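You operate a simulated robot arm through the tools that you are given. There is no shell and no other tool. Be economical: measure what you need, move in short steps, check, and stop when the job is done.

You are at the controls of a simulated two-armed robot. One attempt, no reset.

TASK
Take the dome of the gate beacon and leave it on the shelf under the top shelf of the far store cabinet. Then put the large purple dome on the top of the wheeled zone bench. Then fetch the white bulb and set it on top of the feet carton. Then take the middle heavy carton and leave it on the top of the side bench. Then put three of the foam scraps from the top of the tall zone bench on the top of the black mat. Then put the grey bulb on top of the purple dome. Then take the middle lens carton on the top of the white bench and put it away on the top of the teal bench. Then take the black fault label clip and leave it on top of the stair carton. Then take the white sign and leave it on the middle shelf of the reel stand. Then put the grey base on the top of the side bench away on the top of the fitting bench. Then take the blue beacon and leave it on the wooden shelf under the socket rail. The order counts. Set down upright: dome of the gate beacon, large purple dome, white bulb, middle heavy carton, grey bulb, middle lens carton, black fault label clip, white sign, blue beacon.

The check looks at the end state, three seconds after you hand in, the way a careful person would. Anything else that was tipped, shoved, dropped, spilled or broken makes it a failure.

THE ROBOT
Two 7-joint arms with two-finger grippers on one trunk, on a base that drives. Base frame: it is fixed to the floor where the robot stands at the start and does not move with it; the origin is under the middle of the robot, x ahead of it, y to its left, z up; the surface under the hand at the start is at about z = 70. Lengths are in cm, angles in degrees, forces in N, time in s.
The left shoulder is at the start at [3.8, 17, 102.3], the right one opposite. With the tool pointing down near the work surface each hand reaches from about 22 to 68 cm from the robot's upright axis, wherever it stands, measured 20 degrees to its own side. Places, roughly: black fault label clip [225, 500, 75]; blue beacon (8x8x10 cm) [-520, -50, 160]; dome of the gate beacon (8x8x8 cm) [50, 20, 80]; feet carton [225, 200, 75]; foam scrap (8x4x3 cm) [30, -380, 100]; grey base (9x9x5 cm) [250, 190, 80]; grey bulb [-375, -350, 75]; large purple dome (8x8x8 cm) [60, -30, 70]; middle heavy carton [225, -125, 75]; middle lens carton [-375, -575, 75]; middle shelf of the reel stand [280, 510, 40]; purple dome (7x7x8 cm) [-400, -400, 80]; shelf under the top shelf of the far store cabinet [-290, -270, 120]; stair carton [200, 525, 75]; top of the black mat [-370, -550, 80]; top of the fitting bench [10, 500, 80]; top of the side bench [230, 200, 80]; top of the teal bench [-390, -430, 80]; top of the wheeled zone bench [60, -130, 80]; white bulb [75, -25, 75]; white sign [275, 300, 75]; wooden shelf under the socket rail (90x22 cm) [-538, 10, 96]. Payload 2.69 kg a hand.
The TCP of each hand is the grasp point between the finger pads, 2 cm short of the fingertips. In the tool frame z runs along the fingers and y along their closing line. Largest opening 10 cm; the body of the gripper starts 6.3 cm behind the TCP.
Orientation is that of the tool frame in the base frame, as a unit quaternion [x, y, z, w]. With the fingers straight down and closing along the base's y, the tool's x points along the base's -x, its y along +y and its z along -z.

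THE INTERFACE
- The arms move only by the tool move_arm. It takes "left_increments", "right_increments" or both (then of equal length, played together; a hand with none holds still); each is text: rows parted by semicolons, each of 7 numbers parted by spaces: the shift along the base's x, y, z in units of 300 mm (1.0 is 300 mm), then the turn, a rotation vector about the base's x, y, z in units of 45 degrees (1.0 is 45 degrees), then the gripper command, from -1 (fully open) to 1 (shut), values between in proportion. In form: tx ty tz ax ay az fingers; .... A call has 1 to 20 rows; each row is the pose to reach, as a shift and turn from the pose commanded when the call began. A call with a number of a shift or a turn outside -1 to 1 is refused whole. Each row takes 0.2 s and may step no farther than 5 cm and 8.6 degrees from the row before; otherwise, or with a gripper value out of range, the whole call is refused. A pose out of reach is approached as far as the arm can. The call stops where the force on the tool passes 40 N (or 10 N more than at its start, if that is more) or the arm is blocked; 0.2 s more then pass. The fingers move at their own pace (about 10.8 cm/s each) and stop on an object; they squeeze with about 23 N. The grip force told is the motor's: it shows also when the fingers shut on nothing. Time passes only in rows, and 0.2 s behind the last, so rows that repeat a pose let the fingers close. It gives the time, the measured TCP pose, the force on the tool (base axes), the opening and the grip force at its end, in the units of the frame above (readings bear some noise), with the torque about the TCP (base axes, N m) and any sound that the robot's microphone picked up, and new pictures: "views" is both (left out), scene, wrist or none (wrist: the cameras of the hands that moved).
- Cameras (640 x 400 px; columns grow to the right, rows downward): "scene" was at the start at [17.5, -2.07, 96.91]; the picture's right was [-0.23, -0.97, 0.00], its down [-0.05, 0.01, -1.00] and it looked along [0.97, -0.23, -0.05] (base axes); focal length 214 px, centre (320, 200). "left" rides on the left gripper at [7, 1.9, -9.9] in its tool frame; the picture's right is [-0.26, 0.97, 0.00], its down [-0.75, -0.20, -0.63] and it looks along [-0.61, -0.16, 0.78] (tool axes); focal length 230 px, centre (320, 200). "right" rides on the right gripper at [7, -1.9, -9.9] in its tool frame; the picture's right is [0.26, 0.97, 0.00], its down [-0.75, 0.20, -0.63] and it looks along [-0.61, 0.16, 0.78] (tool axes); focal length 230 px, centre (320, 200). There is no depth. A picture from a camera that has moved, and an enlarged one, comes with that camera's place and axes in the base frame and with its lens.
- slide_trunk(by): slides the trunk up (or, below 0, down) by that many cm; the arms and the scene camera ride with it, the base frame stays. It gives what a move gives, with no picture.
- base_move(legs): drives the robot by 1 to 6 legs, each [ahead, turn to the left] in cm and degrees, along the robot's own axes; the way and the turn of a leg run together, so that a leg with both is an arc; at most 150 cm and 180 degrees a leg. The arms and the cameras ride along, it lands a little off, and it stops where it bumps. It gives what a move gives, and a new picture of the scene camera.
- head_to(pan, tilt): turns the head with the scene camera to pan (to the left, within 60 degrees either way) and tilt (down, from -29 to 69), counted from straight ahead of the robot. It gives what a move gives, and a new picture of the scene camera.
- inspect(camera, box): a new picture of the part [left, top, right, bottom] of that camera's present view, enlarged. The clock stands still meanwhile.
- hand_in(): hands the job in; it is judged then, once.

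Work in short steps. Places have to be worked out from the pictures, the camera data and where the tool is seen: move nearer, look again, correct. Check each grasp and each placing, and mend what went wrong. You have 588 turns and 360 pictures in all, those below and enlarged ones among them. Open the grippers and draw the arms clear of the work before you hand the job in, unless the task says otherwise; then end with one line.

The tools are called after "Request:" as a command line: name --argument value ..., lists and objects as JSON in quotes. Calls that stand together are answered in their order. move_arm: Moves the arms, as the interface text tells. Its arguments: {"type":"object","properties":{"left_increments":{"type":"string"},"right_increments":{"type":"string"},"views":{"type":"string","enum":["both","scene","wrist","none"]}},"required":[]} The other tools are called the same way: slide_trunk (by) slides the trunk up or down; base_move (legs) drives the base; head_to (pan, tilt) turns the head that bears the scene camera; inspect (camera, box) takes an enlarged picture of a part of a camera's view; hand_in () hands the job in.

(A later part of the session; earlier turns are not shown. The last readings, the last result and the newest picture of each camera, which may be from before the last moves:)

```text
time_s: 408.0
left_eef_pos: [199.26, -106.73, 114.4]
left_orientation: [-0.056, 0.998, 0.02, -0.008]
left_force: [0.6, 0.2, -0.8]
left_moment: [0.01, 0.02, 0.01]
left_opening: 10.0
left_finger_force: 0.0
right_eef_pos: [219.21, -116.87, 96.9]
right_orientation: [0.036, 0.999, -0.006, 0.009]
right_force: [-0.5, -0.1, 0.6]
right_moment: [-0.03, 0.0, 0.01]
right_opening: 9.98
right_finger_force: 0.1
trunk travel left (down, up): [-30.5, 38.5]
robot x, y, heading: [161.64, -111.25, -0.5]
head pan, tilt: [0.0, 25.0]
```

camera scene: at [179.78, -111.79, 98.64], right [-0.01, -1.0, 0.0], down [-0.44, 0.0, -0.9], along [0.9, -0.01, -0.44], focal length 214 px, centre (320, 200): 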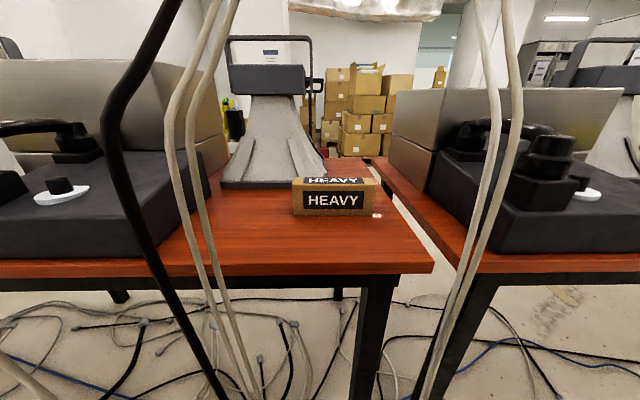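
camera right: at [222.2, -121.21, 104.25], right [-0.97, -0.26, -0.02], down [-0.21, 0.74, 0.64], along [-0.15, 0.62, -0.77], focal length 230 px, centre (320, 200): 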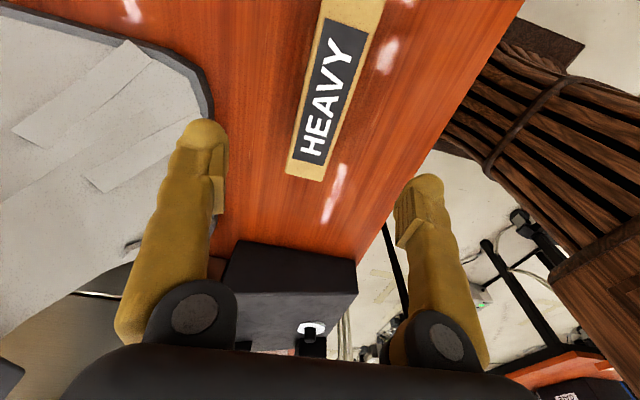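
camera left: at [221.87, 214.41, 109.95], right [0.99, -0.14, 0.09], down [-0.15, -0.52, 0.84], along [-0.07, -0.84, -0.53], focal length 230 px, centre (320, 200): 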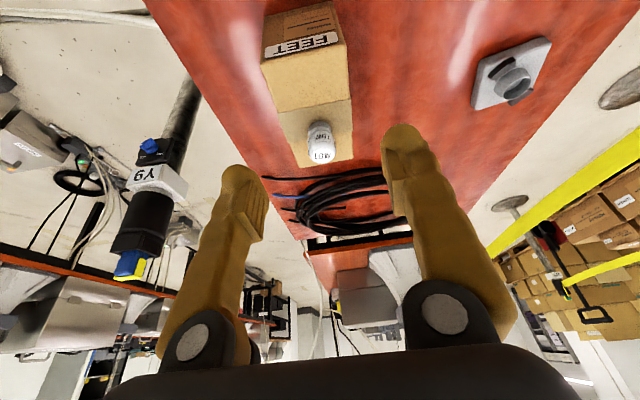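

Continue the rotation another ~88°.

Request:
move_arm --right_increments "0 0 0.05 0 0 -0.17 -1;0 0 0.1 0 0 -0.34 -1;0 0 0.1 0 0 -0.51 -1;0 0 0.1 0 0 -0.68 -1;0 0 0.1 0 0 -0.85 -1;0 0 0.1 0 0 -1.0 -1" --views "none"

Request:
move_arm --right_increments "0 0 0 0 0 -0.17 -1;0 0.03 0 0 0 -0.34 -1;0 0.06 0 0 0 -0.51 -1;0 0.07 0 0 0 -0.68 -1;0 0.07 0 0 0 -0.85 -1;0 0.07 0 0 0 -0.95 -1" --views "wrist"

```text
time_s: 409.6
left_eef_pos: [197.69, -106.64, 113.0]
left_orientation: [-0.056, 0.998, 0.023, -0.031]
left_force: [-0.3, -0.6, 0.4]
left_moment: [0.01, -0.09, 0.01]
left_opening: 10.01
left_finger_force: 0.0
right_eef_pos: [218.44, -118.84, 101.67]
right_orientation: [0.436, 0.9, 0.01, 0.0]
right_force: [-0.9, -0.6, -0.3]
right_moment: [-0.01, -0.05, 0.0]
right_opening: 9.96
right_finger_force: 0.0
trunk travel left (down, up): [-30.5, 38.5]
robot x, y, heading: [161.73, -111.67, -0.8]
head pan, tilt: [0.0, 25.0]
stopped in row 6 (right hand): the arm was blocked; the commanded pose is now the measured one
```

```text
time_s: 411.2
left_eef_pos: [196.06, -106.65, 111.72]
left_orientation: [-0.056, 0.997, 0.024, -0.053]
left_force: [-0.9, -0.8, -0.5]
left_moment: [-0.05, -0.08, -0.01]
left_opening: 9.97
left_finger_force: 0.1
right_eef_pos: [218.22, -119.6, 104.85]
right_orientation: [0.755, 0.655, 0.039, -0.009]
right_force: [-1.0, 0.0, 0.0]
right_moment: [-0.02, -0.1, -0.02]
right_opening: 10.0
right_finger_force: 0.1
trunk travel left (down, up): [-30.5, 38.5]
robot x, y, heading: [162.06, -111.63, -0.5]
head pan, tilt: [0.0, 25.0]
stopped in row 6 (right hand): the arm was blocked; the commanded pose is now the measured one
camera right: at [216.9, -112.95, 115.01], right [0.99, 0.12, 0.06], down [0.06, -0.81, 0.58], along [0.11, -0.57, -0.81], focal length 230 px, centre (320, 200)
```

right: 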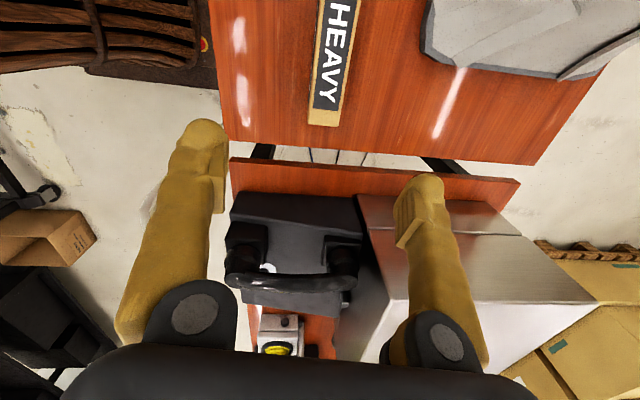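

The forearm is likely against the right cable group again. I'll shift the base ~13 cm north so the right arm runs straight between the cables.

Request:
move_arm --right_increments "-0.1 0.02 0.08 0 0 0 -1;-0.22 0.04 0.16 0 0 0 -1;-0.35 0.06 0.2 0 0 0.05 -1;-0.45 0.06 0.2 0 0 0.1 -1;-0.45 0.06 0.2 0 0 0.15 -1" --left_increments "0.05 0 0.02 0 0 0 -1;0.1 0 0.04 0 0 0 -1;0.15 0 0.06 0 0 0 -1;0.15 0 0.06 0 0.06 0 -1;0.15 0 0.06 0 0.1 0 -1" --views "none"

Request:
base_move --legs '[[-28, 0], [0, 60], [15, 0], [0, -60], [18, 0]]'

```text
time_s: 412.2
left_eef_pos: [197.66, -106.77, 116.27]
left_orientation: [-0.05, 0.998, 0.024, -0.037]
left_force: [-6.1, -4.9, 2.0]
left_moment: [0.19, -0.44, -0.25]
left_opening: 9.98
left_finger_force: 0.1
right_eef_pos: [203.38, -117.8, 111.36]
right_orientation: [0.735, 0.676, 0.047, 0.001]
right_force: [3.8, 4.2, -1.3]
right_moment: [-0.69, 0.42, -0.59]
right_opening: 9.99
right_finger_force: 0.0
trunk travel left (down, up): [-30.5, 38.5]
robot x, y, heading: [161.9, -111.67, -0.5]
head pan, tilt: [0.0, 25.0]
stopped in row 5 (left hand): the force on the tool passed its limit at 73 N (the readings are from after the stop); the commanded pose is now the measured one
```

```text
time_s: 421.8
left_eef_pos: [196.88, -94.33, 116.11]
left_orientation: [-0.045, 0.998, 0.024, -0.041]
left_force: [-25.6, -7.5, 8.7]
left_moment: [0.19, -1.8, -0.91]
left_opening: 10.02
left_finger_force: 0.0
right_eef_pos: [202.49, -105.54, 110.85]
right_orientation: [0.74, 0.671, 0.043, -0.002]
right_force: [26.4, 6.3, -8.8]
right_moment: [-1.49, 2.87, -2.41]
right_opening: 10.0
right_finger_force: 0.0
trunk travel left (down, up): [-30.5, 38.5]
robot x, y, heading: [160.27, -98.94, -1.0]
head pan, tilt: [0.0, 25.0]
camera scene: at [178.2, -99.21, 98.59], right [-0.02, -1.0, 0.0], down [-0.44, 0.01, -0.9], along [0.9, -0.01, -0.44], focal length 214 px, centre (320, 200)
```

scene: 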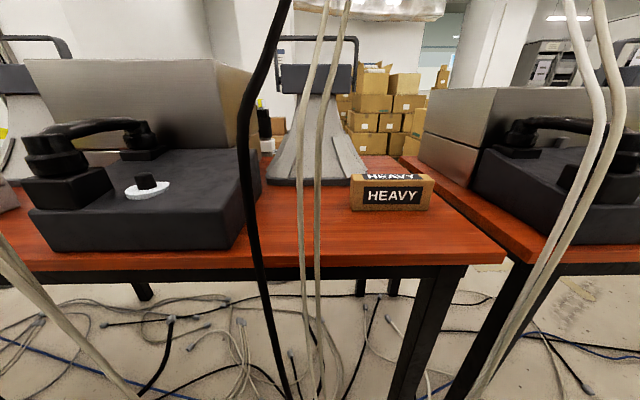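

The two hands are pressing on each other. Move the left hand outward and back.

Request:
move_arm --left_increments "-0.04 0.12 0 0 0 0 -1;-0.1 0.24 0 0 0 0 -1;-0.2 0.3 0 0 0 0 -1;-0.2 0.3 0 0 0 0 -1" --right_increments "0 -0.1 0 0 0 0 -1;0 -0.2 0 0 0 0.05 -1;0.05 -0.3 0 0 0 0.1 -1;0.05 -0.3 0 0 0 0.1 -1" --views "none"

```text
time_s: 422.8
left_eef_pos: [188.93, -85.35, 116.31]
left_orientation: [-0.046, 0.998, 0.025, -0.038]
left_force: [0.2, 0.3, -0.2]
left_moment: [0.06, -0.01, 0.01]
left_opening: 10.0
left_finger_force: 0.0
right_eef_pos: [201.98, -114.63, 111.8]
right_orientation: [0.712, 0.7, 0.05, 0.002]
right_force: [-0.3, -0.3, -0.2]
right_moment: [0.03, -0.02, 0.0]
right_opening: 10.01
right_finger_force: 0.0
trunk travel left (down, up): [-30.5, 38.5]
robot x, y, heading: [160.19, -98.97, -1.1]
head pan, tilt: [0.0, 25.0]
```

Now move the right hand over the carton and down to z≈92.

Request:
move_arm --right_increments "0.13 0 0 -0.02 0.03 0 -1;0.26 -0.01 -0.05 -0.04 0.06 0 -1;0.38 -0.02 -0.12 -0.085 0.094 0 -1;0.5 -0.02 -0.2 -0.085 0.094 0 -1;0.6 -0.02 -0.3 -0.085 0.094 0 -1;0.66 -0.02 -0.42 -0.085 0.094 0 -1;0.66 -0.02 -0.55 -0.085 0.094 0 -1;0.66 -0.02 -0.65 -0.085 0.094 0 -1;0.66 -0.02 -0.65 -0.085 0.094 0 -1" --views "wrist"

```text
time_s: 424.2
left_eef_pos: [187.15, -85.08, 115.52]
left_orientation: [-0.044, 0.997, 0.025, -0.052]
left_force: [-1.1, 1.0, 0.8]
left_moment: [-0.05, -0.12, 0.0]
left_opening: 9.99
left_finger_force: 0.0
right_eef_pos: [220.13, -114.87, 101.68]
right_orientation: [0.713, 0.701, 0.004, 0.008]
right_force: [-1.4, -0.6, -0.5]
right_moment: [-0.02, -0.11, 0.0]
right_opening: 9.98
right_finger_force: 0.2
trunk travel left (down, up): [-30.5, 38.5]
robot x, y, heading: [160.26, -98.75, -1.0]
head pan, tilt: [0.0, 25.0]
stopped in row 6 (right hand): the arm was blocked; the commanded pose is now the measured one
camera right: at [218.14, -107.67, 111.48], right [0.97, 0.24, 0.02], down [0.18, -0.75, 0.64], along [0.17, -0.61, -0.77], focal length 230 px, centre (320, 200)
```

right: 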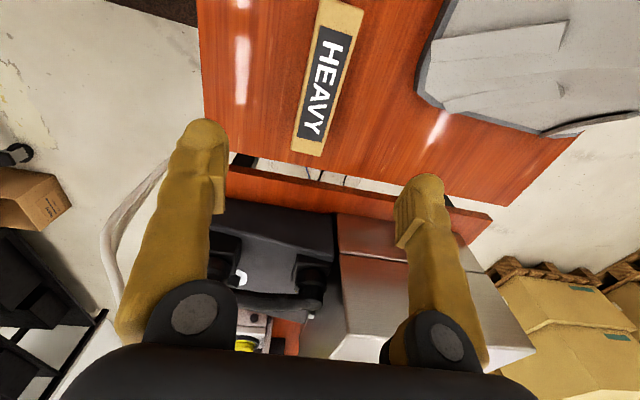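

At ~62 cm reach the arm stalls; I need to be closer. Pull the right hand back 9 cm and advance the base 9 cm.

Request:
move_arm --right_increments "-0.12 0 0.03 0 0 0 -1;-0.24 0 0.05 0 0 0 -1;-0.32 0 0.05 0 0 0 -1;-0.32 0 0.05 0 0 0 -1" --left_increments "-0.05 0 0 0 0.03 0 -1;-0.1 0 0 0 0.06 0 -1;-0.16 0 0 0 0.1 0 -1;-0.16 0 0 0 0.1 0 -1" --views "none"

Request:
base_move --legs '[[9, 0]]'

```text
time_s: 424.5
left_eef_pos: [184.75, -85.08, 115.8]
left_orientation: [-0.043, 0.997, 0.027, -0.057]
left_force: [-1.2, 1.1, 0.4]
left_moment: [-0.04, -0.12, -0.01]
left_opening: 10.01
left_finger_force: 0.0
right_eef_pos: [216.75, -114.88, 103.06]
right_orientation: [0.713, 0.701, 0.01, 0.015]
right_force: [-1.4, 1.1, 0.7]
right_moment: [-0.03, -0.08, 0.0]
right_opening: 9.98
right_finger_force: 0.0
trunk travel left (down, up): [-30.5, 38.5]
robot x, y, heading: [160.48, -99.02, -0.9]
head pan, tilt: [0.0, 25.0]
stopped in row 1 (right hand): the arm was blocked; the commanded pose is now the measured one
```

```text
time_s: 425.6
left_eef_pos: [194.38, -85.3, 115.67]
left_orientation: [-0.044, 0.997, 0.026, -0.058]
left_force: [-0.3, -0.2, 0.5]
left_moment: [0.02, 0.04, -0.03]
left_opening: 9.99
left_finger_force: 0.0
right_eef_pos: [226.48, -115.21, 102.57]
right_orientation: [0.714, 0.7, 0.008, 0.011]
right_force: [0.6, -0.5, -0.4]
right_moment: [-0.02, 0.04, 0.01]
right_opening: 10.0
right_finger_force: 0.0
trunk travel left (down, up): [-30.5, 38.5]
robot x, y, heading: [169.1, -98.93, -0.9]
head pan, tilt: [0.0, 25.0]
camera scene: at [187.15, -99.34, 98.62], right [-0.02, -1.0, 0.0], down [-0.44, 0.01, -0.9], along [0.9, -0.02, -0.44], focal length 214 px, centre (320, 200)
```

scene: 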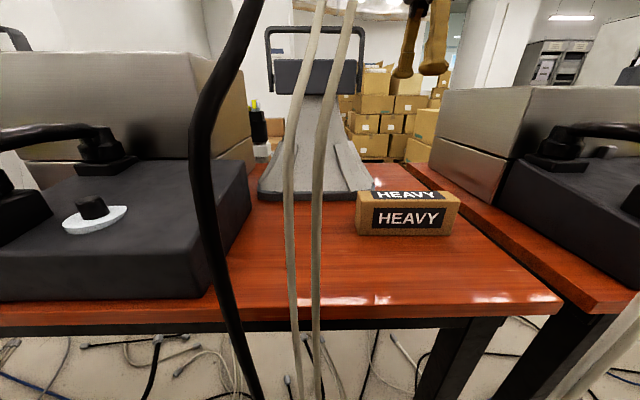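

Now 57 cm away. Move back over the carton [222.3,-115.8] and descend in smaller steps.

Request:
move_arm --right_increments "-0.07 -0.01 -0.05 0 0 0 -1;-0.14 -0.02 -0.12 0 0 0 -1;-0.14 -0.02 -0.2 0 0 0 -1;-0.14 -0.02 -0.28 0 0 0 -1;-0.14 -0.02 -0.36 0 0 0 -1;-0.14 -0.02 -0.44 0 0 0 -1;-0.14 -0.02 -0.52 0 0 0 -1;-0.14 -0.02 -0.52 0 0 0 -1" --views "wrist"

```text
time_s: 427.4
left_eef_pos: [192.96, -85.39, 115.06]
left_orientation: [-0.045, 0.996, 0.028, -0.074]
left_force: [-0.3, -0.1, 0.3]
left_moment: [0.0, 0.02, 0.0]
left_opening: 10.0
left_finger_force: 0.1
right_eef_pos: [220.66, -115.58, 87.99]
right_orientation: [0.713, 0.701, 0.014, 0.019]
right_force: [0.8, -0.2, -0.5]
right_moment: [0.01, -0.02, 0.01]
right_opening: 10.01
right_finger_force: 0.0
trunk travel left (down, up): [-30.5, 38.5]
robot x, y, heading: [169.35, -99.09, -1.0]
head pan, tilt: [0.0, 25.0]
camera right: at [218.45, -108.49, 97.66], right [0.97, 0.24, 0.04], down [0.16, -0.75, 0.64], along [0.19, -0.62, -0.77], focal length 230 px, centre (320, 200)
```

right: 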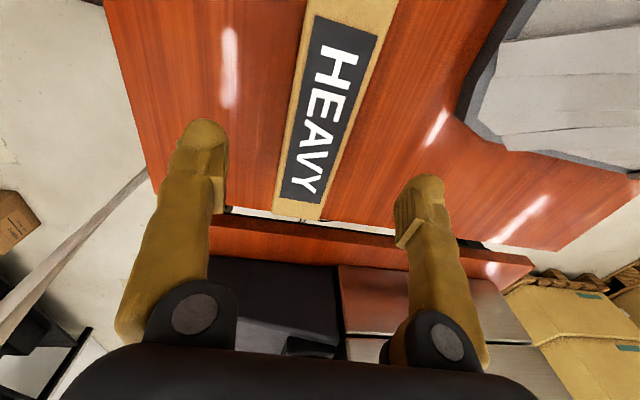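

No block. Continue down to z≈78.7 and close.

Request:
move_arm --right_increments "0.02 0.02 -0.07 0 0 0 -1;0.02 0.027 -0.14 0 0 0 -1;0.02 0.027 -0.21 0 0 0 -1;0.02 0.027 -0.28 0 0 0 -1;0.02 0.027 -0.31 0 0 0 -1;0.02 0.027 -0.31 0 0 0 0;0.02 0.027 -0.31 0 0 0 1;0.02 0.027 -0.31 0 0 0 1;0.02 0.027 -0.31 0 0 0 1" --views "wrist"

```text
time_s: 429.4
left_eef_pos: [192.89, -85.41, 115.05]
left_orientation: [-0.043, 0.996, 0.028, -0.073]
left_force: [-0.1, -0.5, 0.2]
left_moment: [0.0, 0.0, 0.02]
left_opening: 10.01
left_finger_force: 0.1
right_eef_pos: [221.23, -114.94, 78.61]
right_orientation: [0.714, 0.7, 0.013, 0.018]
right_force: [-1.4, 0.1, -0.3]
right_moment: [-0.08, -0.02, 0.02]
right_opening: 4.34
right_finger_force: 23.1
trunk travel left (down, up): [-30.5, 38.5]
robot x, y, heading: [168.57, -99.29, -1.0]
head pan, tilt: [0.0, 25.0]
camera right: at [219.06, -107.68, 88.32], right [0.97, 0.24, 0.04], down [0.16, -0.75, 0.64], along [0.18, -0.62, -0.77], focal length 230 px, centre (320, 200)
```

right: 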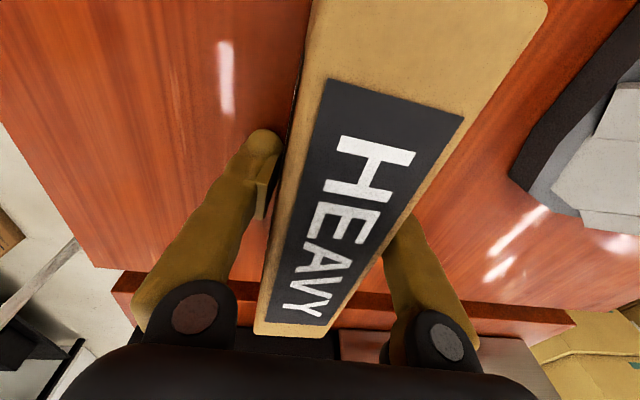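

Gripped near its centre. Lift gently and check load.

Request:
move_arm --right_increments "0 0 0.04 0 0 0 1;0 0 0.1 0 0 0 1;0 0 0.17 0 0 0 1;0 0 0.25 0 0 0 1;0 0 0.25 0 0 0 1" --views "wrist"

```text
time_s: 430.6
left_eef_pos: [192.99, -85.46, 115.06]
left_orientation: [-0.044, 0.996, 0.029, -0.074]
left_force: [0.2, 0.3, 0.2]
left_moment: [0.0, 0.04, -0.01]
left_opening: 10.0
left_finger_force: 0.0
right_eef_pos: [221.05, -115.22, 85.96]
right_orientation: [0.715, 0.698, 0.014, 0.014]
right_force: [-0.3, -0.6, -7.6]
right_moment: [-0.02, 0.05, -0.01]
right_opening: 4.33
right_finger_force: 23.2
trunk travel left (down, up): [-30.5, 38.5]
robot x, y, heading: [169.2, -99.07, -0.8]
head pan, tilt: [0.0, 25.0]
camera right: at [219.04, -107.98, 95.74], right [0.97, 0.23, 0.04], down [0.16, -0.75, 0.64], along [0.18, -0.61, -0.77], focal length 230 px, centre (320, 200)
```

right: 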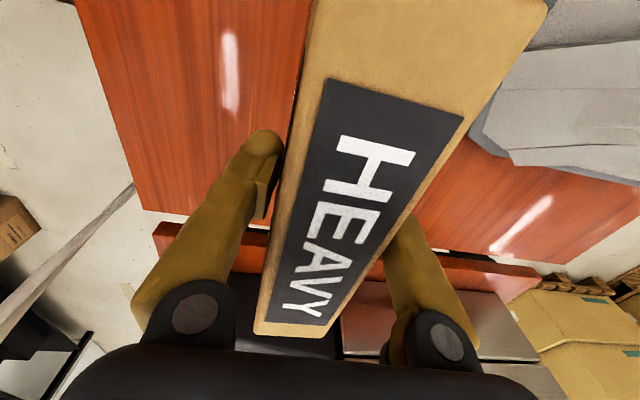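

Weight 7.6 N, balanced, base 2.9 cm below TCP. Raise, pull back, and back out of the cables.

Request:
move_arm --right_increments "0 0 0.12 0 0 0 1;0 0 0.25 0 0 0 1;0 0 0.38 0 0 0 1;0 0 0.5 0 0 0 1;-0.1 0 0.58 0 0 0 1;-0.2 0 0.62 0 0 0 1;-0.28 0 0.62 0 0 0 1;-0.28 0 0.62 0 0 0 1" --views "none"

Request:
base_move --legs '[[-35, 0]]'

```text
time_s: 432.4
left_eef_pos: [192.99, -85.43, 115.2]
left_orientation: [-0.044, 0.996, 0.028, -0.074]
left_force: [-0.1, 0.2, -0.1]
left_moment: [-0.01, 0.04, -0.01]
left_opening: 9.98
left_finger_force: 0.1
right_eef_pos: [212.8, -114.94, 104.65]
right_orientation: [0.714, 0.7, 0.014, 0.017]
right_force: [0.4, 0.3, -7.8]
right_moment: [0.0, 0.03, -0.01]
right_opening: 4.35
right_finger_force: 23.1
trunk travel left (down, up): [-30.5, 38.5]
robot x, y, heading: [168.66, -98.88, -1.1]
head pan, tilt: [0.0, 25.0]
```

```text
time_s: 434.6
left_eef_pos: [158.43, -84.73, 115.17]
left_orientation: [-0.041, 0.996, 0.029, -0.073]
left_force: [0.1, 0.1, -0.4]
left_moment: [0.03, -0.04, -0.03]
left_opening: 10.02
left_finger_force: 0.1
right_eef_pos: [178.12, -114.56, 104.77]
right_orientation: [0.715, 0.698, 0.015, 0.017]
right_force: [0.5, -0.4, -6.9]
right_moment: [-0.02, -0.02, 0.01]
right_opening: 4.35
right_finger_force: 23.1
trunk travel left (down, up): [-30.5, 38.5]
robot x, y, heading: [134.61, -98.29, -1.3]
head pan, tilt: [0.0, 25.0]
camera scene: at [152.53, -98.77, 98.64], right [-0.02, -1.0, 0.0], down [-0.44, 0.01, -0.9], along [0.9, -0.02, -0.44], focal length 214 px, centre (320, 200)
```

scene: 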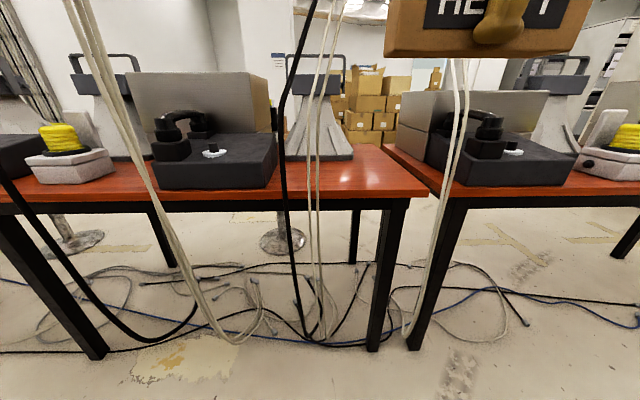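

Extend the left hand forward for a narrow profile, turn north and drive back up the aisle.

Request:
move_arm --left_increments "0.15 -0.02 -0.02 0 -0.05 0 -1;0.3 -0.04 -0.04 0 -0.1 0 -1;0.45 -0.06 -0.06 0 -0.15 0 -1;0.6 -0.08 -0.1 0 -0.19 0 -1;0.73 -0.1 -0.12 0 -0.19 0 -1;0.73 -0.1 -0.12 0 -0.19 0 -1" --views "none"

Request:
base_move --legs '[[0, 92], [120, 0], [120, 0], [118, 0]]'

```text
time_s: 436.1
left_eef_pos: [178.68, -87.91, 112.11]
left_orientation: [-0.043, 0.999, 0.025, 0.009]
left_force: [-0.9, 0.3, -0.7]
left_moment: [-0.03, 0.01, 0.03]
left_opening: 10.0
left_finger_force: 0.0
right_eef_pos: [176.43, -114.47, 105.39]
right_orientation: [0.715, 0.698, 0.019, 0.024]
right_force: [0.0, 0.8, -8.3]
right_moment: [-0.01, -0.01, 0.02]
right_opening: 4.32
right_finger_force: 22.8
trunk travel left (down, up): [-30.5, 38.5]
robot x, y, heading: [134.54, -98.38, -1.6]
head pan, tilt: [0.0, 25.0]
```

```text
time_s: 457.4
left_eef_pos: [131.52, 304.13, 112.06]
left_orientation: [0.733, -0.679, -0.023, 0.011]
left_force: [-1.0, 0.7, 0.9]
left_moment: [-0.02, -0.01, 0.03]
left_opening: 9.98
left_finger_force: 0.0
right_eef_pos: [157.81, 301.86, 105.27]
right_orientation: [0.018, 0.999, 0.029, 0.003]
right_force: [-0.3, -0.6, -7.8]
right_moment: [-0.04, 0.0, -0.05]
right_opening: 4.33
right_finger_force: 23.1
trunk travel left (down, up): [-30.5, 38.5]
robot x, y, heading: [141.44, 260.14, 88.2]
head pan, tilt: [0.0, 25.0]
camera scene: at [141.98, 278.03, 98.62], right [1.0, -0.03, 0.0], down [-0.01, -0.44, -0.9], along [0.03, 0.9, -0.44], focal length 214 px, centre (320, 200)
```

scene: 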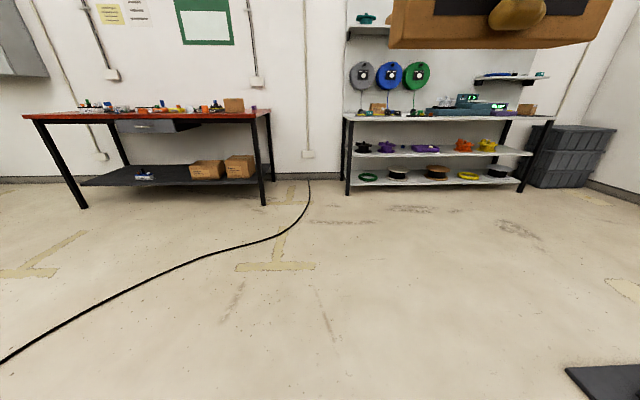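

Now east to [236,260], then face the side bench.

Request:
base_move --legs '[[0, -88], [95, 0], [0, -90]]'

```text
time_s: 470.0
left_eef_pos: [249.05, 220.58, 112.63]
left_orientation: [0.651, 0.758, 0.007, 0.029]
left_force: [-0.5, 0.0, -0.2]
left_moment: [-0.01, 0.0, -0.01]
left_opening: 9.99
left_finger_force: 0.0
right_eef_pos: [222.59, 220.79, 105.63]
right_orientation: [0.999, 0.021, -0.002, 0.034]
right_force: [-0.3, 0.5, -7.6]
right_moment: [0.0, -0.02, 0.01]
right_opening: 4.33
right_finger_force: 22.9
trunk travel left (down, up): [-30.5, 38.5]
robot x, y, heading: [236.72, 262.11, -87.6]
head pan, tilt: [0.0, 25.0]
camera scene: at [237.52, 244.16, 98.63], right [-1.0, -0.04, 0.0], down [-0.02, 0.44, -0.9], along [0.04, -0.9, -0.44], focal length 214 px, centre (320, 200)
```

scene: 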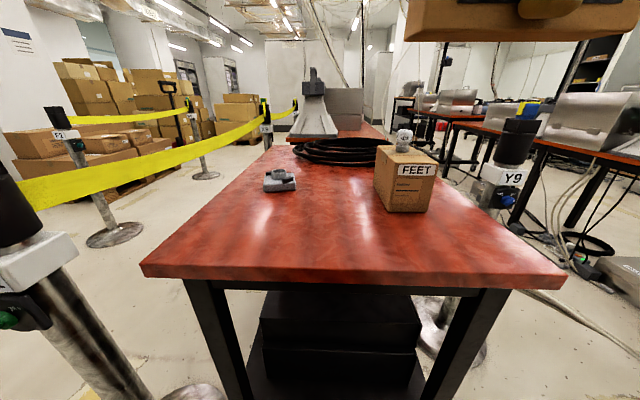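

Spot chosen: [232,212] on the near wood. Move the left hand aside, bring the carton over, and lower to z≈83.

Request:
move_arm --right_increments "0.08 -0.06 -0.06 0 0 0 1;0.16 -0.13 -0.13 0.01 0 0 1;0.25 -0.2 -0.22 0.02 0 0 1;0.31 -0.27 -0.32 0.03 0 0 1;0.31 -0.29 -0.45 0.03 0 0 1;0.31 -0.29 -0.57 0.03 0 0 1;0.31 -0.29 -0.69 0.03 0 0 1;0.31 -0.29 -0.75 0.03 0 0 1;0.31 -0.29 -0.75 0.03 0 0 1" --left_increments "0.05 0.08 0 0 0 0 -1;0.1 0.16 0 0 0 0 -1;0.15 0.24 0 0 0 0 -1;0.2 0.27 0 0 0 0 -1;0.2 0.27 0 0 0 0 -1;0.2 0.27 0 0 0 0 -1;0.2 0.27 0 0 0 0 -1;0.2 0.27 0 0 0 0 -1;0.2 0.27 0 0 0 0 -1" --views "scene"

```text
time_s: 472.0
left_eef_pos: [254.91, 230.19, 112.92]
left_orientation: [0.651, 0.758, 0.006, 0.031]
left_force: [-0.1, 0.2, 0.2]
left_moment: [0.0, 0.0, -0.03]
left_opening: 9.97
left_finger_force: 0.0
right_eef_pos: [230.41, 212.37, 85.54]
right_orientation: [0.999, -0.01, 0.03, 0.037]
right_force: [-1.2, -0.5, -8.0]
right_moment: [0.0, -0.01, -0.01]
right_opening: 4.32
right_finger_force: 23.2
trunk travel left (down, up): [-30.5, 38.5]
robot x, y, heading: [237.21, 262.21, -87.5]
head pan, tilt: [0.0, 25.0]
camera scene: at [237.53, 244.14, 98.63], right [-1.0, -0.04, 0.0], down [-0.02, 0.44, -0.9], along [0.04, -0.9, -0.44], focal length 214 px, centre (320, 200)
```

scene: 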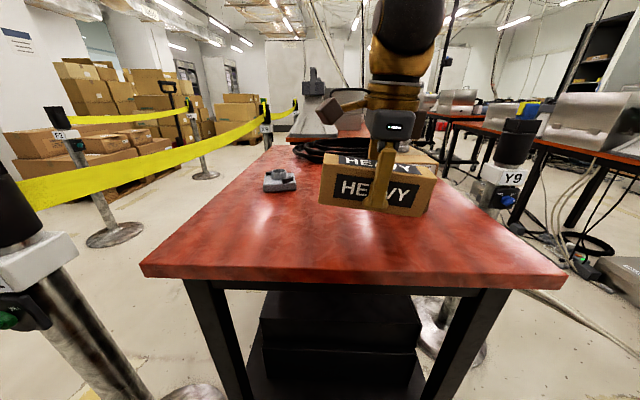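

Correct a slight roll and lower toward contact.

Request:
move_arm --right_increments "0.02 0 -0.06 0.02 0.04 0 1;0.03 0 -0.12 0.04 0.077 0 1;0.03 0 -0.17 0.04 0.077 0 1;0.03 0 -0.19 0.04 0.077 0 1;0.03 0 -0.205 0.04 0.077 0 1;0.03 0 -0.22 0.04 0.077 0 1;0.03 0 -0.22 0.04 0.077 0 1" --views "scene"

```text
time_s: 473.6
left_eef_pos: [255.01, 230.43, 113.05]
left_orientation: [0.651, 0.759, 0.003, 0.031]
left_force: [0.0, -0.7, -0.3]
left_moment: [0.0, -0.01, 0.0]
left_opening: 10.01
left_finger_force: 0.0
right_eef_pos: [231.34, 212.66, 78.19]
right_orientation: [1.0, -0.009, -0.011, 0.019]
right_force: [5.4, -7.7, 20.0]
right_moment: [-0.13, -0.07, -0.02]
right_opening: 4.38
right_finger_force: 23.0
trunk travel left (down, up): [-30.5, 38.5]
robot x, y, heading: [236.64, 262.42, -87.6]
head pan, tilt: [0.0, 25.0]
camera scene: at [237.59, 244.24, 98.65], right [-1.0, -0.04, 0.0], down [-0.02, 0.44, -0.9], along [0.04, -0.9, -0.44], focal length 214 px, centre (320, 200)
```

scene: 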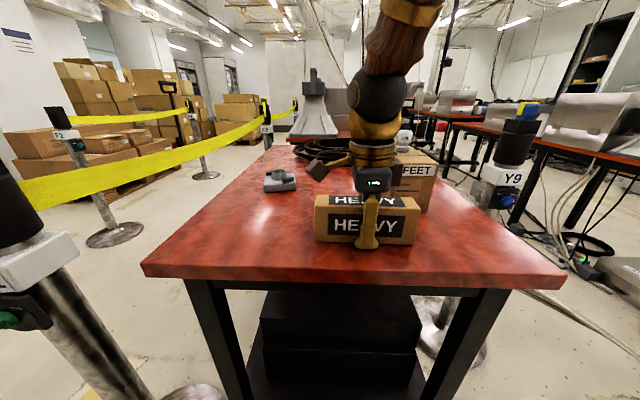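

Seated with 20 N. Open and rise.

Request:
move_arm --right_increments "0 0 0.01 0 0 0 0.5;0 0 0.01 0 0 0 0;0 0 0.01 0 0 0 -0.6;0 0 0.01 0 0 0 -1;0 0 0.08 0 0 0 -1;0 0 0.2 0 0 0 -1;0 0 0.34 0 0 0 -1;0 0 0.48 0 0 0 -1;0 0.05 0.6 0 0 0 -1;0 0.1 0.7 0 0 0 -1;0 0.1 0.8 0 0 0 -1" --views "scene"

```text
time_s: 475.3
left_eef_pos: [254.97, 232.13, 111.99]
left_orientation: [0.651, 0.759, 0.019, 0.019]
left_force: [0.7, 1.0, -0.2]
left_moment: [-0.04, 0.01, 0.02]
left_opening: 10.01
left_finger_force: 0.1
right_eef_pos: [230.26, 220.33, 79.43]
right_orientation: [0.994, -0.014, -0.011, -0.111]
right_force: [0.1, 0.2, 0.3]
right_moment: [0.0, 0.03, -0.04]
right_opening: 10.03
right_finger_force: 0.0
trunk travel left (down, up): [-30.5, 38.5]
robot x, y, heading: [236.59, 262.3, -87.4]
head pan, tilt: [0.0, 25.0]
stopped in row 8 (right hand): the arm was blocked; the commanded pose is now the measured one
camera scene: at [237.54, 244.31, 98.65], right [-1.0, -0.04, 0.0], down [-0.02, 0.44, -0.9], along [0.04, -0.9, -0.44], focal length 214 px, centre (320, 200)
```

scene: 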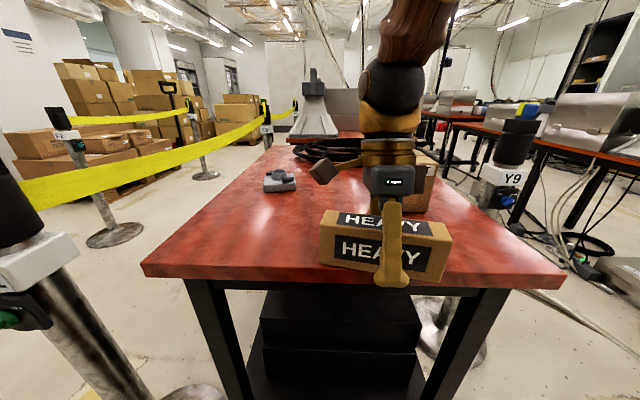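

The hand dragged the carton back instead of rising – in this yaw the elbow folds into my head. I'll first gently narrow the fingers while moving forward, pushing the carton away from the edge.

Request:
move_arm --right_increments "0 -0.025 0 0 0 0 -0.8;0 -0.05 0 0 0 0 -0.6;0 -0.075 0 0 0 0 -0.3;0 -0.09 0 0 0 0 -0.1;0 -0.12 0 0 0 0 -0.1;0 -0.16 0 0 0 0 -0.1;0 -0.2 0 0 0 0 -0.1;0 -0.24 0 0 0 0 -0.1;0 -0.28 0 0 0 0 -0.1" --views "scene"

```text
time_s: 477.3
left_eef_pos: [254.82, 231.9, 112.03]
left_orientation: [0.651, 0.759, 0.018, 0.019]
left_force: [0.7, 0.1, -0.2]
left_moment: [-0.02, -0.02, -0.01]
left_opening: 10.0
left_finger_force: 0.1
right_eef_pos: [230.61, 211.53, 79.49]
right_orientation: [0.994, -0.008, -0.013, -0.106]
right_force: [0.4, 2.7, 1.2]
right_moment: [-0.04, 0.0, 0.01]
right_opening: 5.65
right_finger_force: 0.8
trunk travel left (down, up): [-30.5, 38.5]
robot x, y, heading: [237.03, 262.13, -87.4]
head pan, tilt: [0.0, 25.0]
camera scene: at [237.54, 244.2, 98.64], right [-1.0, -0.04, 0.0], down [-0.02, 0.44, -0.9], along [0.04, -0.9, -0.44], focal length 214 px, centre (320, 200)
```

scene: 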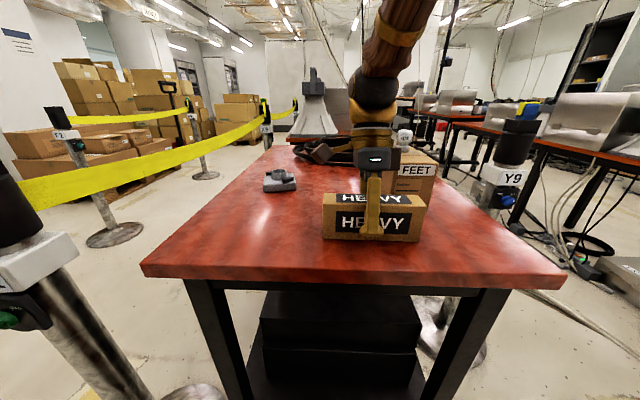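

Pushed back to y≈211, flat. Open fully, then lift using the trunk rather than the arm.

Request:
move_arm --right_increments "0 0.01 0 0 0 0 -0.5;0 0.01 0 0 0 0 -1;0 0.01 0 0 0 0 -1" --views "none"

Request:
slide_trunk --by 16

Request:
head_to --pan 0 --tilt 35

```text
time_s: 478.1
left_eef_pos: [254.94, 231.9, 112.0]
left_orientation: [0.651, 0.758, 0.018, 0.02]
left_force: [-0.6, -0.3, 0.0]
left_moment: [0.0, -0.01, -0.02]
left_opening: 9.98
left_finger_force: 0.1
right_eef_pos: [230.52, 211.76, 79.34]
right_orientation: [0.994, -0.01, -0.013, -0.107]
right_force: [0.7, -0.1, -0.1]
right_moment: [0.04, -0.03, -0.02]
right_opening: 9.98
right_finger_force: 0.0
trunk travel left (down, up): [-30.5, 38.5]
robot x, y, heading: [236.31, 261.94, -87.6]
head pan, tilt: [0.0, 25.0]
```

```text
time_s: 480.0
left_eef_pos: [254.95, 231.86, 127.92]
left_orientation: [0.651, 0.759, 0.022, 0.017]
left_force: [-0.1, -0.2, 0.3]
left_moment: [0.03, 0.0, -0.01]
left_opening: 10.04
left_finger_force: 0.0
right_eef_pos: [230.45, 211.63, 95.47]
right_orientation: [0.994, -0.01, -0.013, -0.105]
right_force: [0.3, -0.5, -1.1]
right_moment: [-0.03, -0.01, 0.0]
right_opening: 10.02
right_finger_force: 0.0
trunk travel left (down, up): [-46.5, 22.5]
robot x, y, heading: [236.84, 262.29, -87.6]
head pan, tilt: [0.0, 25.0]
```

```text
time_s: 480.7
left_eef_pos: [254.87, 231.76, 127.96]
left_orientation: [0.651, 0.759, 0.022, 0.017]
left_force: [-0.4, -0.6, 0.2]
left_moment: [0.0, -0.02, -0.01]
left_opening: 10.01
left_finger_force: 0.1
right_eef_pos: [230.51, 211.63, 95.52]
right_orientation: [0.994, -0.01, -0.011, -0.104]
right_force: [-0.4, -0.5, 0.4]
right_moment: [0.01, 0.03, 0.01]
right_opening: 9.98
right_finger_force: 0.1
trunk travel left (down, up): [-46.5, 22.5]
robot x, y, heading: [236.51, 261.99, -87.4]
head pan, tilt: [0.0, 35.0]
camera scene: at [237.54, 244.33, 113.07], right [-1.0, -0.04, 0.0], down [-0.03, 0.59, -0.81], along [0.04, -0.81, -0.59], focal length 214 px, centre (320, 200)
```

scene: 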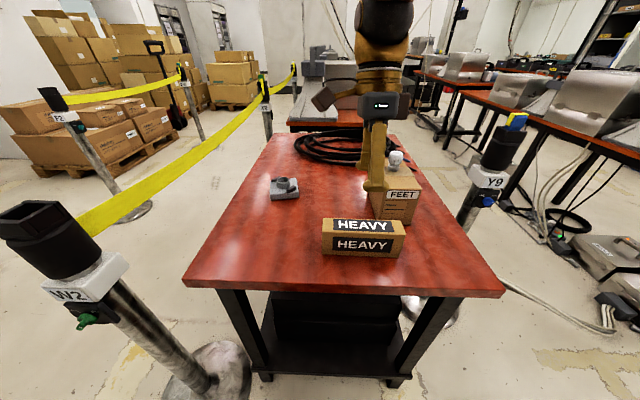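

The heavy carton sits upright on the side bench. Raise the trunk for clearance, turn west away from the bench, then restore the right hand's normal yaw.

Request:
slide_trunk --by 14

Request:
base_move --legs '[[0, -90], [60, 0]]'

```text
time_s: 482.4
left_eef_pos: [254.95, 231.7, 141.69]
left_orientation: [0.651, 0.758, 0.022, 0.014]
left_force: [0.5, -1.0, 0.2]
left_moment: [0.03, 0.01, 0.02]
left_opening: 10.02
left_finger_force: 0.0
right_eef_pos: [230.29, 211.6, 109.42]
right_orientation: [0.994, -0.011, -0.012, -0.105]
right_force: [0.6, -0.8, -0.6]
right_moment: [0.02, 0.0, -0.01]
right_opening: 10.01
right_finger_force: 0.0
trunk travel left (down, up): [-60.5, 8.5]
robot x, y, heading: [237.23, 262.1, -87.5]
head pan, tilt: [0.0, 35.0]
```

```text
time_s: 484.6
left_eef_pos: [236.98, 230.58, 140.85]
left_orientation: [0.844, 0.534, 0.04, 0.013]
left_force: [-0.8, 0.7, 0.5]
left_moment: [-0.06, -0.01, -0.03]
left_opening: 10.02
left_finger_force: 0.2
right_eef_pos: [203.94, 227.39, 110.36]
right_orientation: [0.943, -0.317, 0.027, -0.097]
right_force: [-0.3, 0.0, -0.3]
right_moment: [-0.04, -0.03, 0.03]
right_opening: 10.01
right_finger_force: 0.0
trunk travel left (down, up): [-60.5, 8.5]
robot x, y, heading: [237.05, 261.75, -121.3]
head pan, tilt: [0.0, 35.0]
stopped in leg 1: the robot was blocked; the commanded pose is now the measured one
camera scene: at [227.32, 246.66, 127.05], right [-0.85, 0.52, 0.0], down [0.31, 0.5, -0.81], along [-0.42, -0.69, -0.59], focal length 214 px, centre (320, 200)
```

scene: 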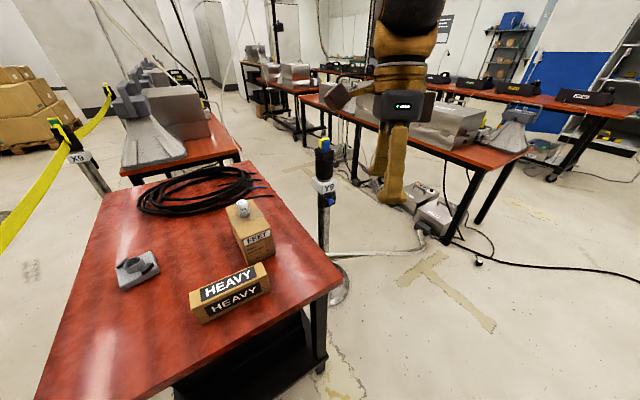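

Good view; all items fine. Retry the turn.

Request:
base_move --legs '[[0, -58]]'

```text
time_s: 487.6
left_eef_pos: [210.31, 245.1, 141.85]
left_orientation: [0.998, 0.055, 0.006, 0.028]
left_force: [0.7, -0.3, 0.8]
left_moment: [0.01, -0.01, 0.0]
left_opening: 10.01
left_finger_force: 0.0
right_eef_pos: [190.04, 271.33, 110.92]
right_orientation: [-0.672, 0.734, -0.066, 0.067]
right_force: [-0.8, -0.2, -0.2]
right_moment: [0.03, 0.0, -0.02]
right_opening: 9.99
right_finger_force: 0.3
trunk travel left (down, up): [-60.5, 8.5]
robot x, y, heading: [236.57, 261.66, -179.9]
head pan, tilt: [0.0, 35.0]
camera scene: at [219.03, 261.33, 127.06], right [0.0, 1.0, 0.0], down [0.59, 0.0, -0.81], along [-0.81, 0.0, -0.59], focal length 214 px, centre (320, 200)
```

scene: 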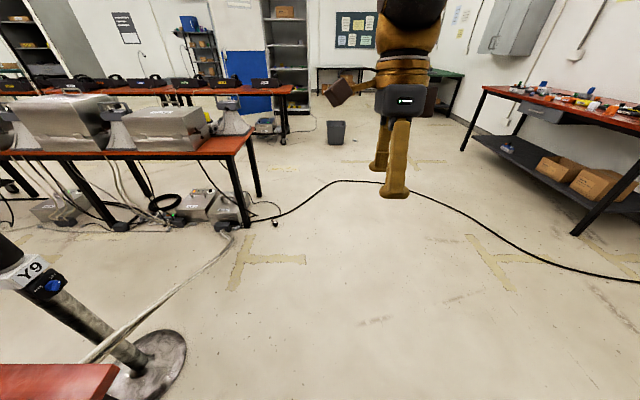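

Facing west. Restore right-hand yaw and re-form the travel pose.

Request:
move_arm --right_increments "0 0 0.05 0 0.12 0.15 -1;0 0 0.1 0 0.22 0.32 -1;0 0 0.2 0 0.238 0.5 -1;0 0 0.3 0 0.238 0.67 -1;0 0 0.4 0 0.238 0.84 -1;0 0 0.4 0 0.238 1.0 -1" --left_increments "-0.12 0.02 0 0 0 0 -1;-0.25 0.05 0 0 0 0 -1;-0.38 0.08 0 0 0 0 -1;-0.5 0.12 0 0 0 0 -1;-0.62 0.15 0 0 0 0 -1;-0.68 0.17 0 0 0 0 -1" --views "none"

Request:
move_arm --right_increments "0 0 0.05 0 0 0.17 -1;0 0 0.1 0 0 0.34 -1;0 0 0.15 0 0 0.51 -1;0 0 0.2 0 0 0.68 -1;0 0 0.3 0 0 0.85 -1;0 0 0.4 0 0 1.0 -1" --views "none"

Request:
slide_trunk --by -27

```text
refused: row 2 steps farther than a row can; nothing moved
```

```text
time_s: 489.1
left_eef_pos: [212.29, 245.11, 140.98]
left_orientation: [0.998, 0.054, 0.025, 0.031]
left_force: [0.8, 0.0, -0.2]
left_moment: [-0.01, 0.0, -0.02]
left_opening: 9.99
left_finger_force: 0.0
right_eef_pos: [191.84, 271.48, 123.6]
right_orientation: [0.904, -0.419, 0.032, -0.081]
right_force: [0.6, -0.2, 0.2]
right_moment: [-0.02, 0.03, -0.02]
right_opening: 9.99
right_finger_force: 0.1
trunk travel left (down, up): [-60.5, 8.5]
robot x, y, heading: [237.26, 261.29, -180.1]
head pan, tilt: [0.0, 35.0]
```

```text
time_s: 491.8
left_eef_pos: [212.4, 245.12, 114.12]
left_orientation: [0.998, 0.054, 0.022, 0.029]
left_force: [0.1, 0.3, -0.1]
left_moment: [0.01, 0.01, -0.01]
left_opening: 10.02
left_finger_force: 0.1
right_eef_pos: [191.8, 271.53, 96.64]
right_orientation: [0.902, -0.423, 0.032, -0.081]
right_force: [0.5, -0.7, -0.3]
right_moment: [0.01, 0.02, -0.01]
right_opening: 10.0
right_finger_force: 0.1
trunk travel left (down, up): [-33.5, 35.5]
robot x, y, heading: [237.22, 260.97, -179.8]
head pan, tilt: [0.0, 35.0]
```

Level and finish the yaw; extend the left hand.

Request:
move_arm --right_increments "0 0 0.05 -0.05 0.05 0.12 -1;0 0 0.1 -0.1 0.1 0.24 -1;0 0 0.15 -0.15 0.16 0.36 -1;0 0 0.2 -0.15 0.16 0.53 -1;0 0 0.3 -0.15 0.16 0.7 -1;0 0 0.4 -0.15 0.16 0.87 -1;0 0 0.4 -0.15 0.16 1.0 -1" --left_increments "-0.12 0.02 0 0 0 0 -1;-0.25 0.05 0 0 0 0 -1;-0.38 0.08 0 0 0 0 -1;-0.5 0.12 0 0 0 0 -1;-0.62 0.15 0 0 0 0 -1;-0.7 0.17 0 0 0 0 -1;-0.7 0.17 0 0 0 0 -1" --views "none"

Request:
base_move --legs '[[135, 0], [135, 0], [0, 88]]'

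```text
time_s: 493.4
left_eef_pos: [191.41, 250.43, 115.26]
left_orientation: [0.998, 0.055, -0.003, 0.027]
left_force: [-0.1, -0.5, 0.0]
left_moment: [0.03, 0.01, -0.01]
left_opening: 10.01
left_finger_force: 0.1
right_eef_pos: [191.69, 271.47, 108.71]
right_orientation: [0.998, -0.045, -0.031, -0.008]
right_force: [-0.2, -0.6, -0.7]
right_moment: [0.05, 0.01, -0.01]
right_opening: 9.99
right_finger_force: 0.2
trunk travel left (down, up): [-33.5, 35.5]
robot x, y, heading: [236.81, 261.47, -180.3]
head pan, tilt: [0.0, 35.0]
```

```text
time_s: 510.4
left_eef_pos: [-26.16, 215.55, 115.25]
left_orientation: [0.691, 0.722, 0.016, 0.021]
left_force: [-0.7, 0.7, 0.3]
left_moment: [0.02, 0.02, 0.02]
left_opening: 9.98
left_finger_force: 0.0
right_eef_pos: [-47.33, 217.28, 108.68]
right_orientation: [0.761, 0.648, -0.028, 0.016]
right_force: [0.3, 0.0, 0.2]
right_moment: [0.03, 0.0, 0.02]
right_opening: 10.0
right_finger_force: 0.0
trunk travel left (down, up): [-33.5, 35.5]
robot x, y, heading: [-35.28, 261.55, -93.6]
head pan, tilt: [0.0, 35.0]
camera scene: at [-36.21, 244.33, 100.07], right [-1.0, 0.06, 0.0], down [0.04, 0.59, -0.81], along [-0.05, -0.81, -0.59], focal length 214 px, centre (320, 200)
```

scene: 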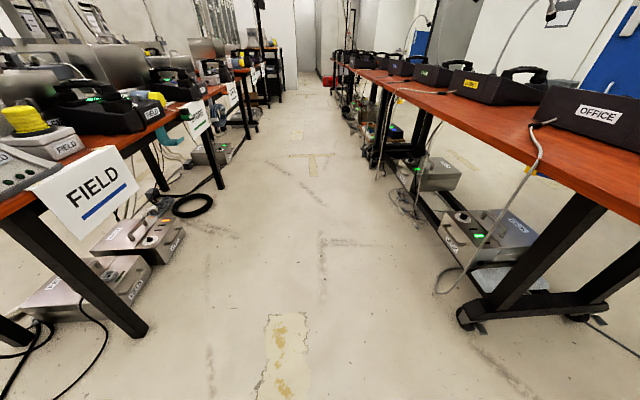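

Clear run south. Drive down the aisle to the tall zone bench.

Request:
base_move --legs '[[0, 4], [145, 0], [145, 0], [145, 0], [135, 0]]'

```text
time_s: 538.5
left_eef_pos: [-41.57, -362.49, 115.94]
left_orientation: [0.685, 0.728, 0.013, 0.026]
left_force: [-0.5, 0.5, -0.7]
left_moment: [0.03, -0.02, 0.04]
left_opening: 10.03
left_finger_force: 0.0
right_eef_pos: [-62.76, -361.11, 109.23]
right_orientation: [0.755, 0.654, -0.034, 0.02]
right_force: [0.3, -0.5, -0.1]
right_moment: [0.01, 0.01, 0.0]
right_opening: 10.0
right_finger_force: 0.0
trunk travel left (down, up): [-33.5, 35.5]
robot x, y, heading: [-51.43, -318.48, -92.7]
head pan, tilt: [0.0, 35.0]
camera scene: at [-52.22, -335.72, 100.06], right [-1.0, 0.05, 0.0], down [0.03, 0.59, -0.81], along [-0.04, -0.81, -0.59], focal length 214 px, centre (320, 200)
```

scene: 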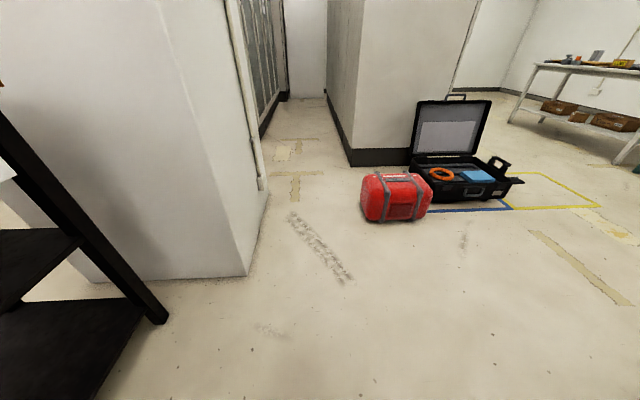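

At the tall bench. Turn to face it.

Request:
base_move --legs '[[0, 78]]'

```text
time_s: 542.3
left_eef_pos: [-7.65, -316.95, 116.71]
left_orientation: [0.068, 0.997, 0.025, 0.022]
left_force: [0.7, -0.2, -0.6]
left_moment: [0.0, 0.0, -0.01]
left_opening: 9.98
left_finger_force: 0.1
right_eef_pos: [-13.0, -337.43, 109.97]
right_orientation: [0.17, 0.984, -0.014, 0.045]
right_force: [0.2, -0.6, 0.1]
right_moment: [-0.02, 0.0, 0.02]
right_opening: 10.01
right_finger_force: 0.0
trunk travel left (down, up): [-33.5, 35.5]
robot x, y, heading: [-51.46, -318.96, -14.4]
head pan, tilt: [0.0, 35.0]
camera scene: at [-34.42, -323.18, 100.07], right [-0.24, -0.97, 0.0], down [-0.57, 0.14, -0.81], along [0.78, -0.2, -0.59], focal length 214 px, centre (320, 200)
```

scene: 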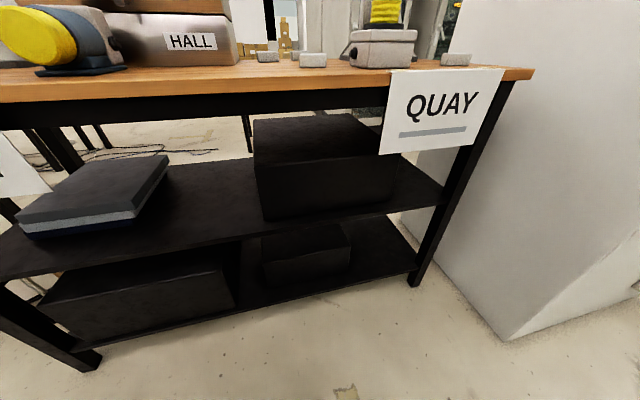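

Scraps lie at the bench's front edge: three visible. Raise the trunk and look down.

Request:
slide_trunk --by 20

Request:
base_move --legs '[[10, -14]]'

```text
time_s: 544.5
left_eef_pos: [-9.43, -316.45, 137.25]
left_orientation: [0.068, 0.997, 0.023, 0.029]
left_force: [-0.2, 0.8, 0.2]
left_moment: [0.02, -0.01, -0.02]
left_opening: 10.0
left_finger_force: 0.2
right_eef_pos: [-14.61, -337.12, 130.53]
right_orientation: [0.169, 0.984, -0.014, 0.052]
right_force: [-0.2, -0.1, 0.1]
right_moment: [-0.02, 0.03, 0.02]
right_opening: 9.98
right_finger_force: 0.1
trunk travel left (down, up): [-53.5, 15.5]
robot x, y, heading: [-51.29, -319.18, -14.0]
head pan, tilt: [0.0, 35.0]
```

```text
time_s: 545.8
left_eef_pos: [-0.44, -330.4, 137.19]
left_orientation: [0.187, 0.982, 0.02, 0.032]
left_force: [0.2, -0.2, -0.8]
left_moment: [0.02, 0.03, 0.0]
left_opening: 10.0
left_finger_force: 0.0
right_eef_pos: [-10.52, -348.89, 130.39]
right_orientation: [0.288, 0.956, -0.021, 0.049]
right_force: [1.1, -0.3, -0.1]
right_moment: [0.02, 0.07, -0.02]
right_opening: 9.98
right_finger_force: 0.1
trunk travel left (down, up): [-53.5, 15.5]
robot x, y, heading: [-42.17, -322.83, -28.1]
head pan, tilt: [0.0, 35.0]
camera scene: at [-26.02, -330.76, 120.03], right [-0.47, -0.88, 0.0], down [-0.52, 0.28, -0.81], along [0.71, -0.38, -0.59], focal length 214 px, centre (320, 200)
```

scene: 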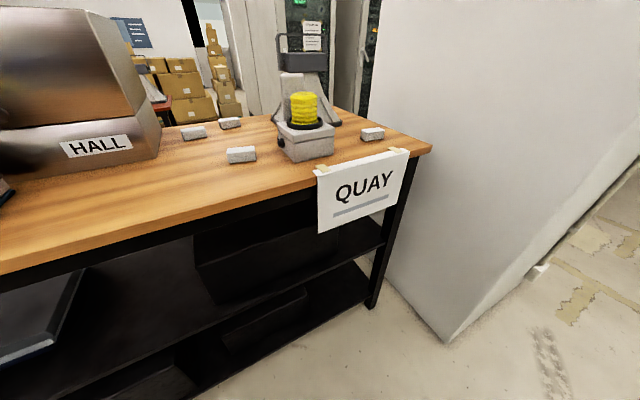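

Four scraps. Zoom in for positions and orientations.

Request:
inspect --camera "scene" --box '[150, 90, 430, 265]'

```text
2.29 times, centred on (290, 178) of scene
camera zoom: at [-26.02, -330.76, 120.03], right [-0.47, -0.88, 0.0], down [-0.52, 0.28, -0.81], along [0.71, -0.38, -0.59], focal length 490 px, centre (389, 251)
```

zoom: 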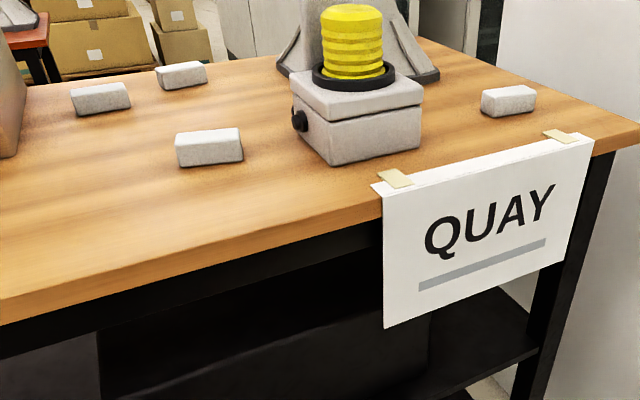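

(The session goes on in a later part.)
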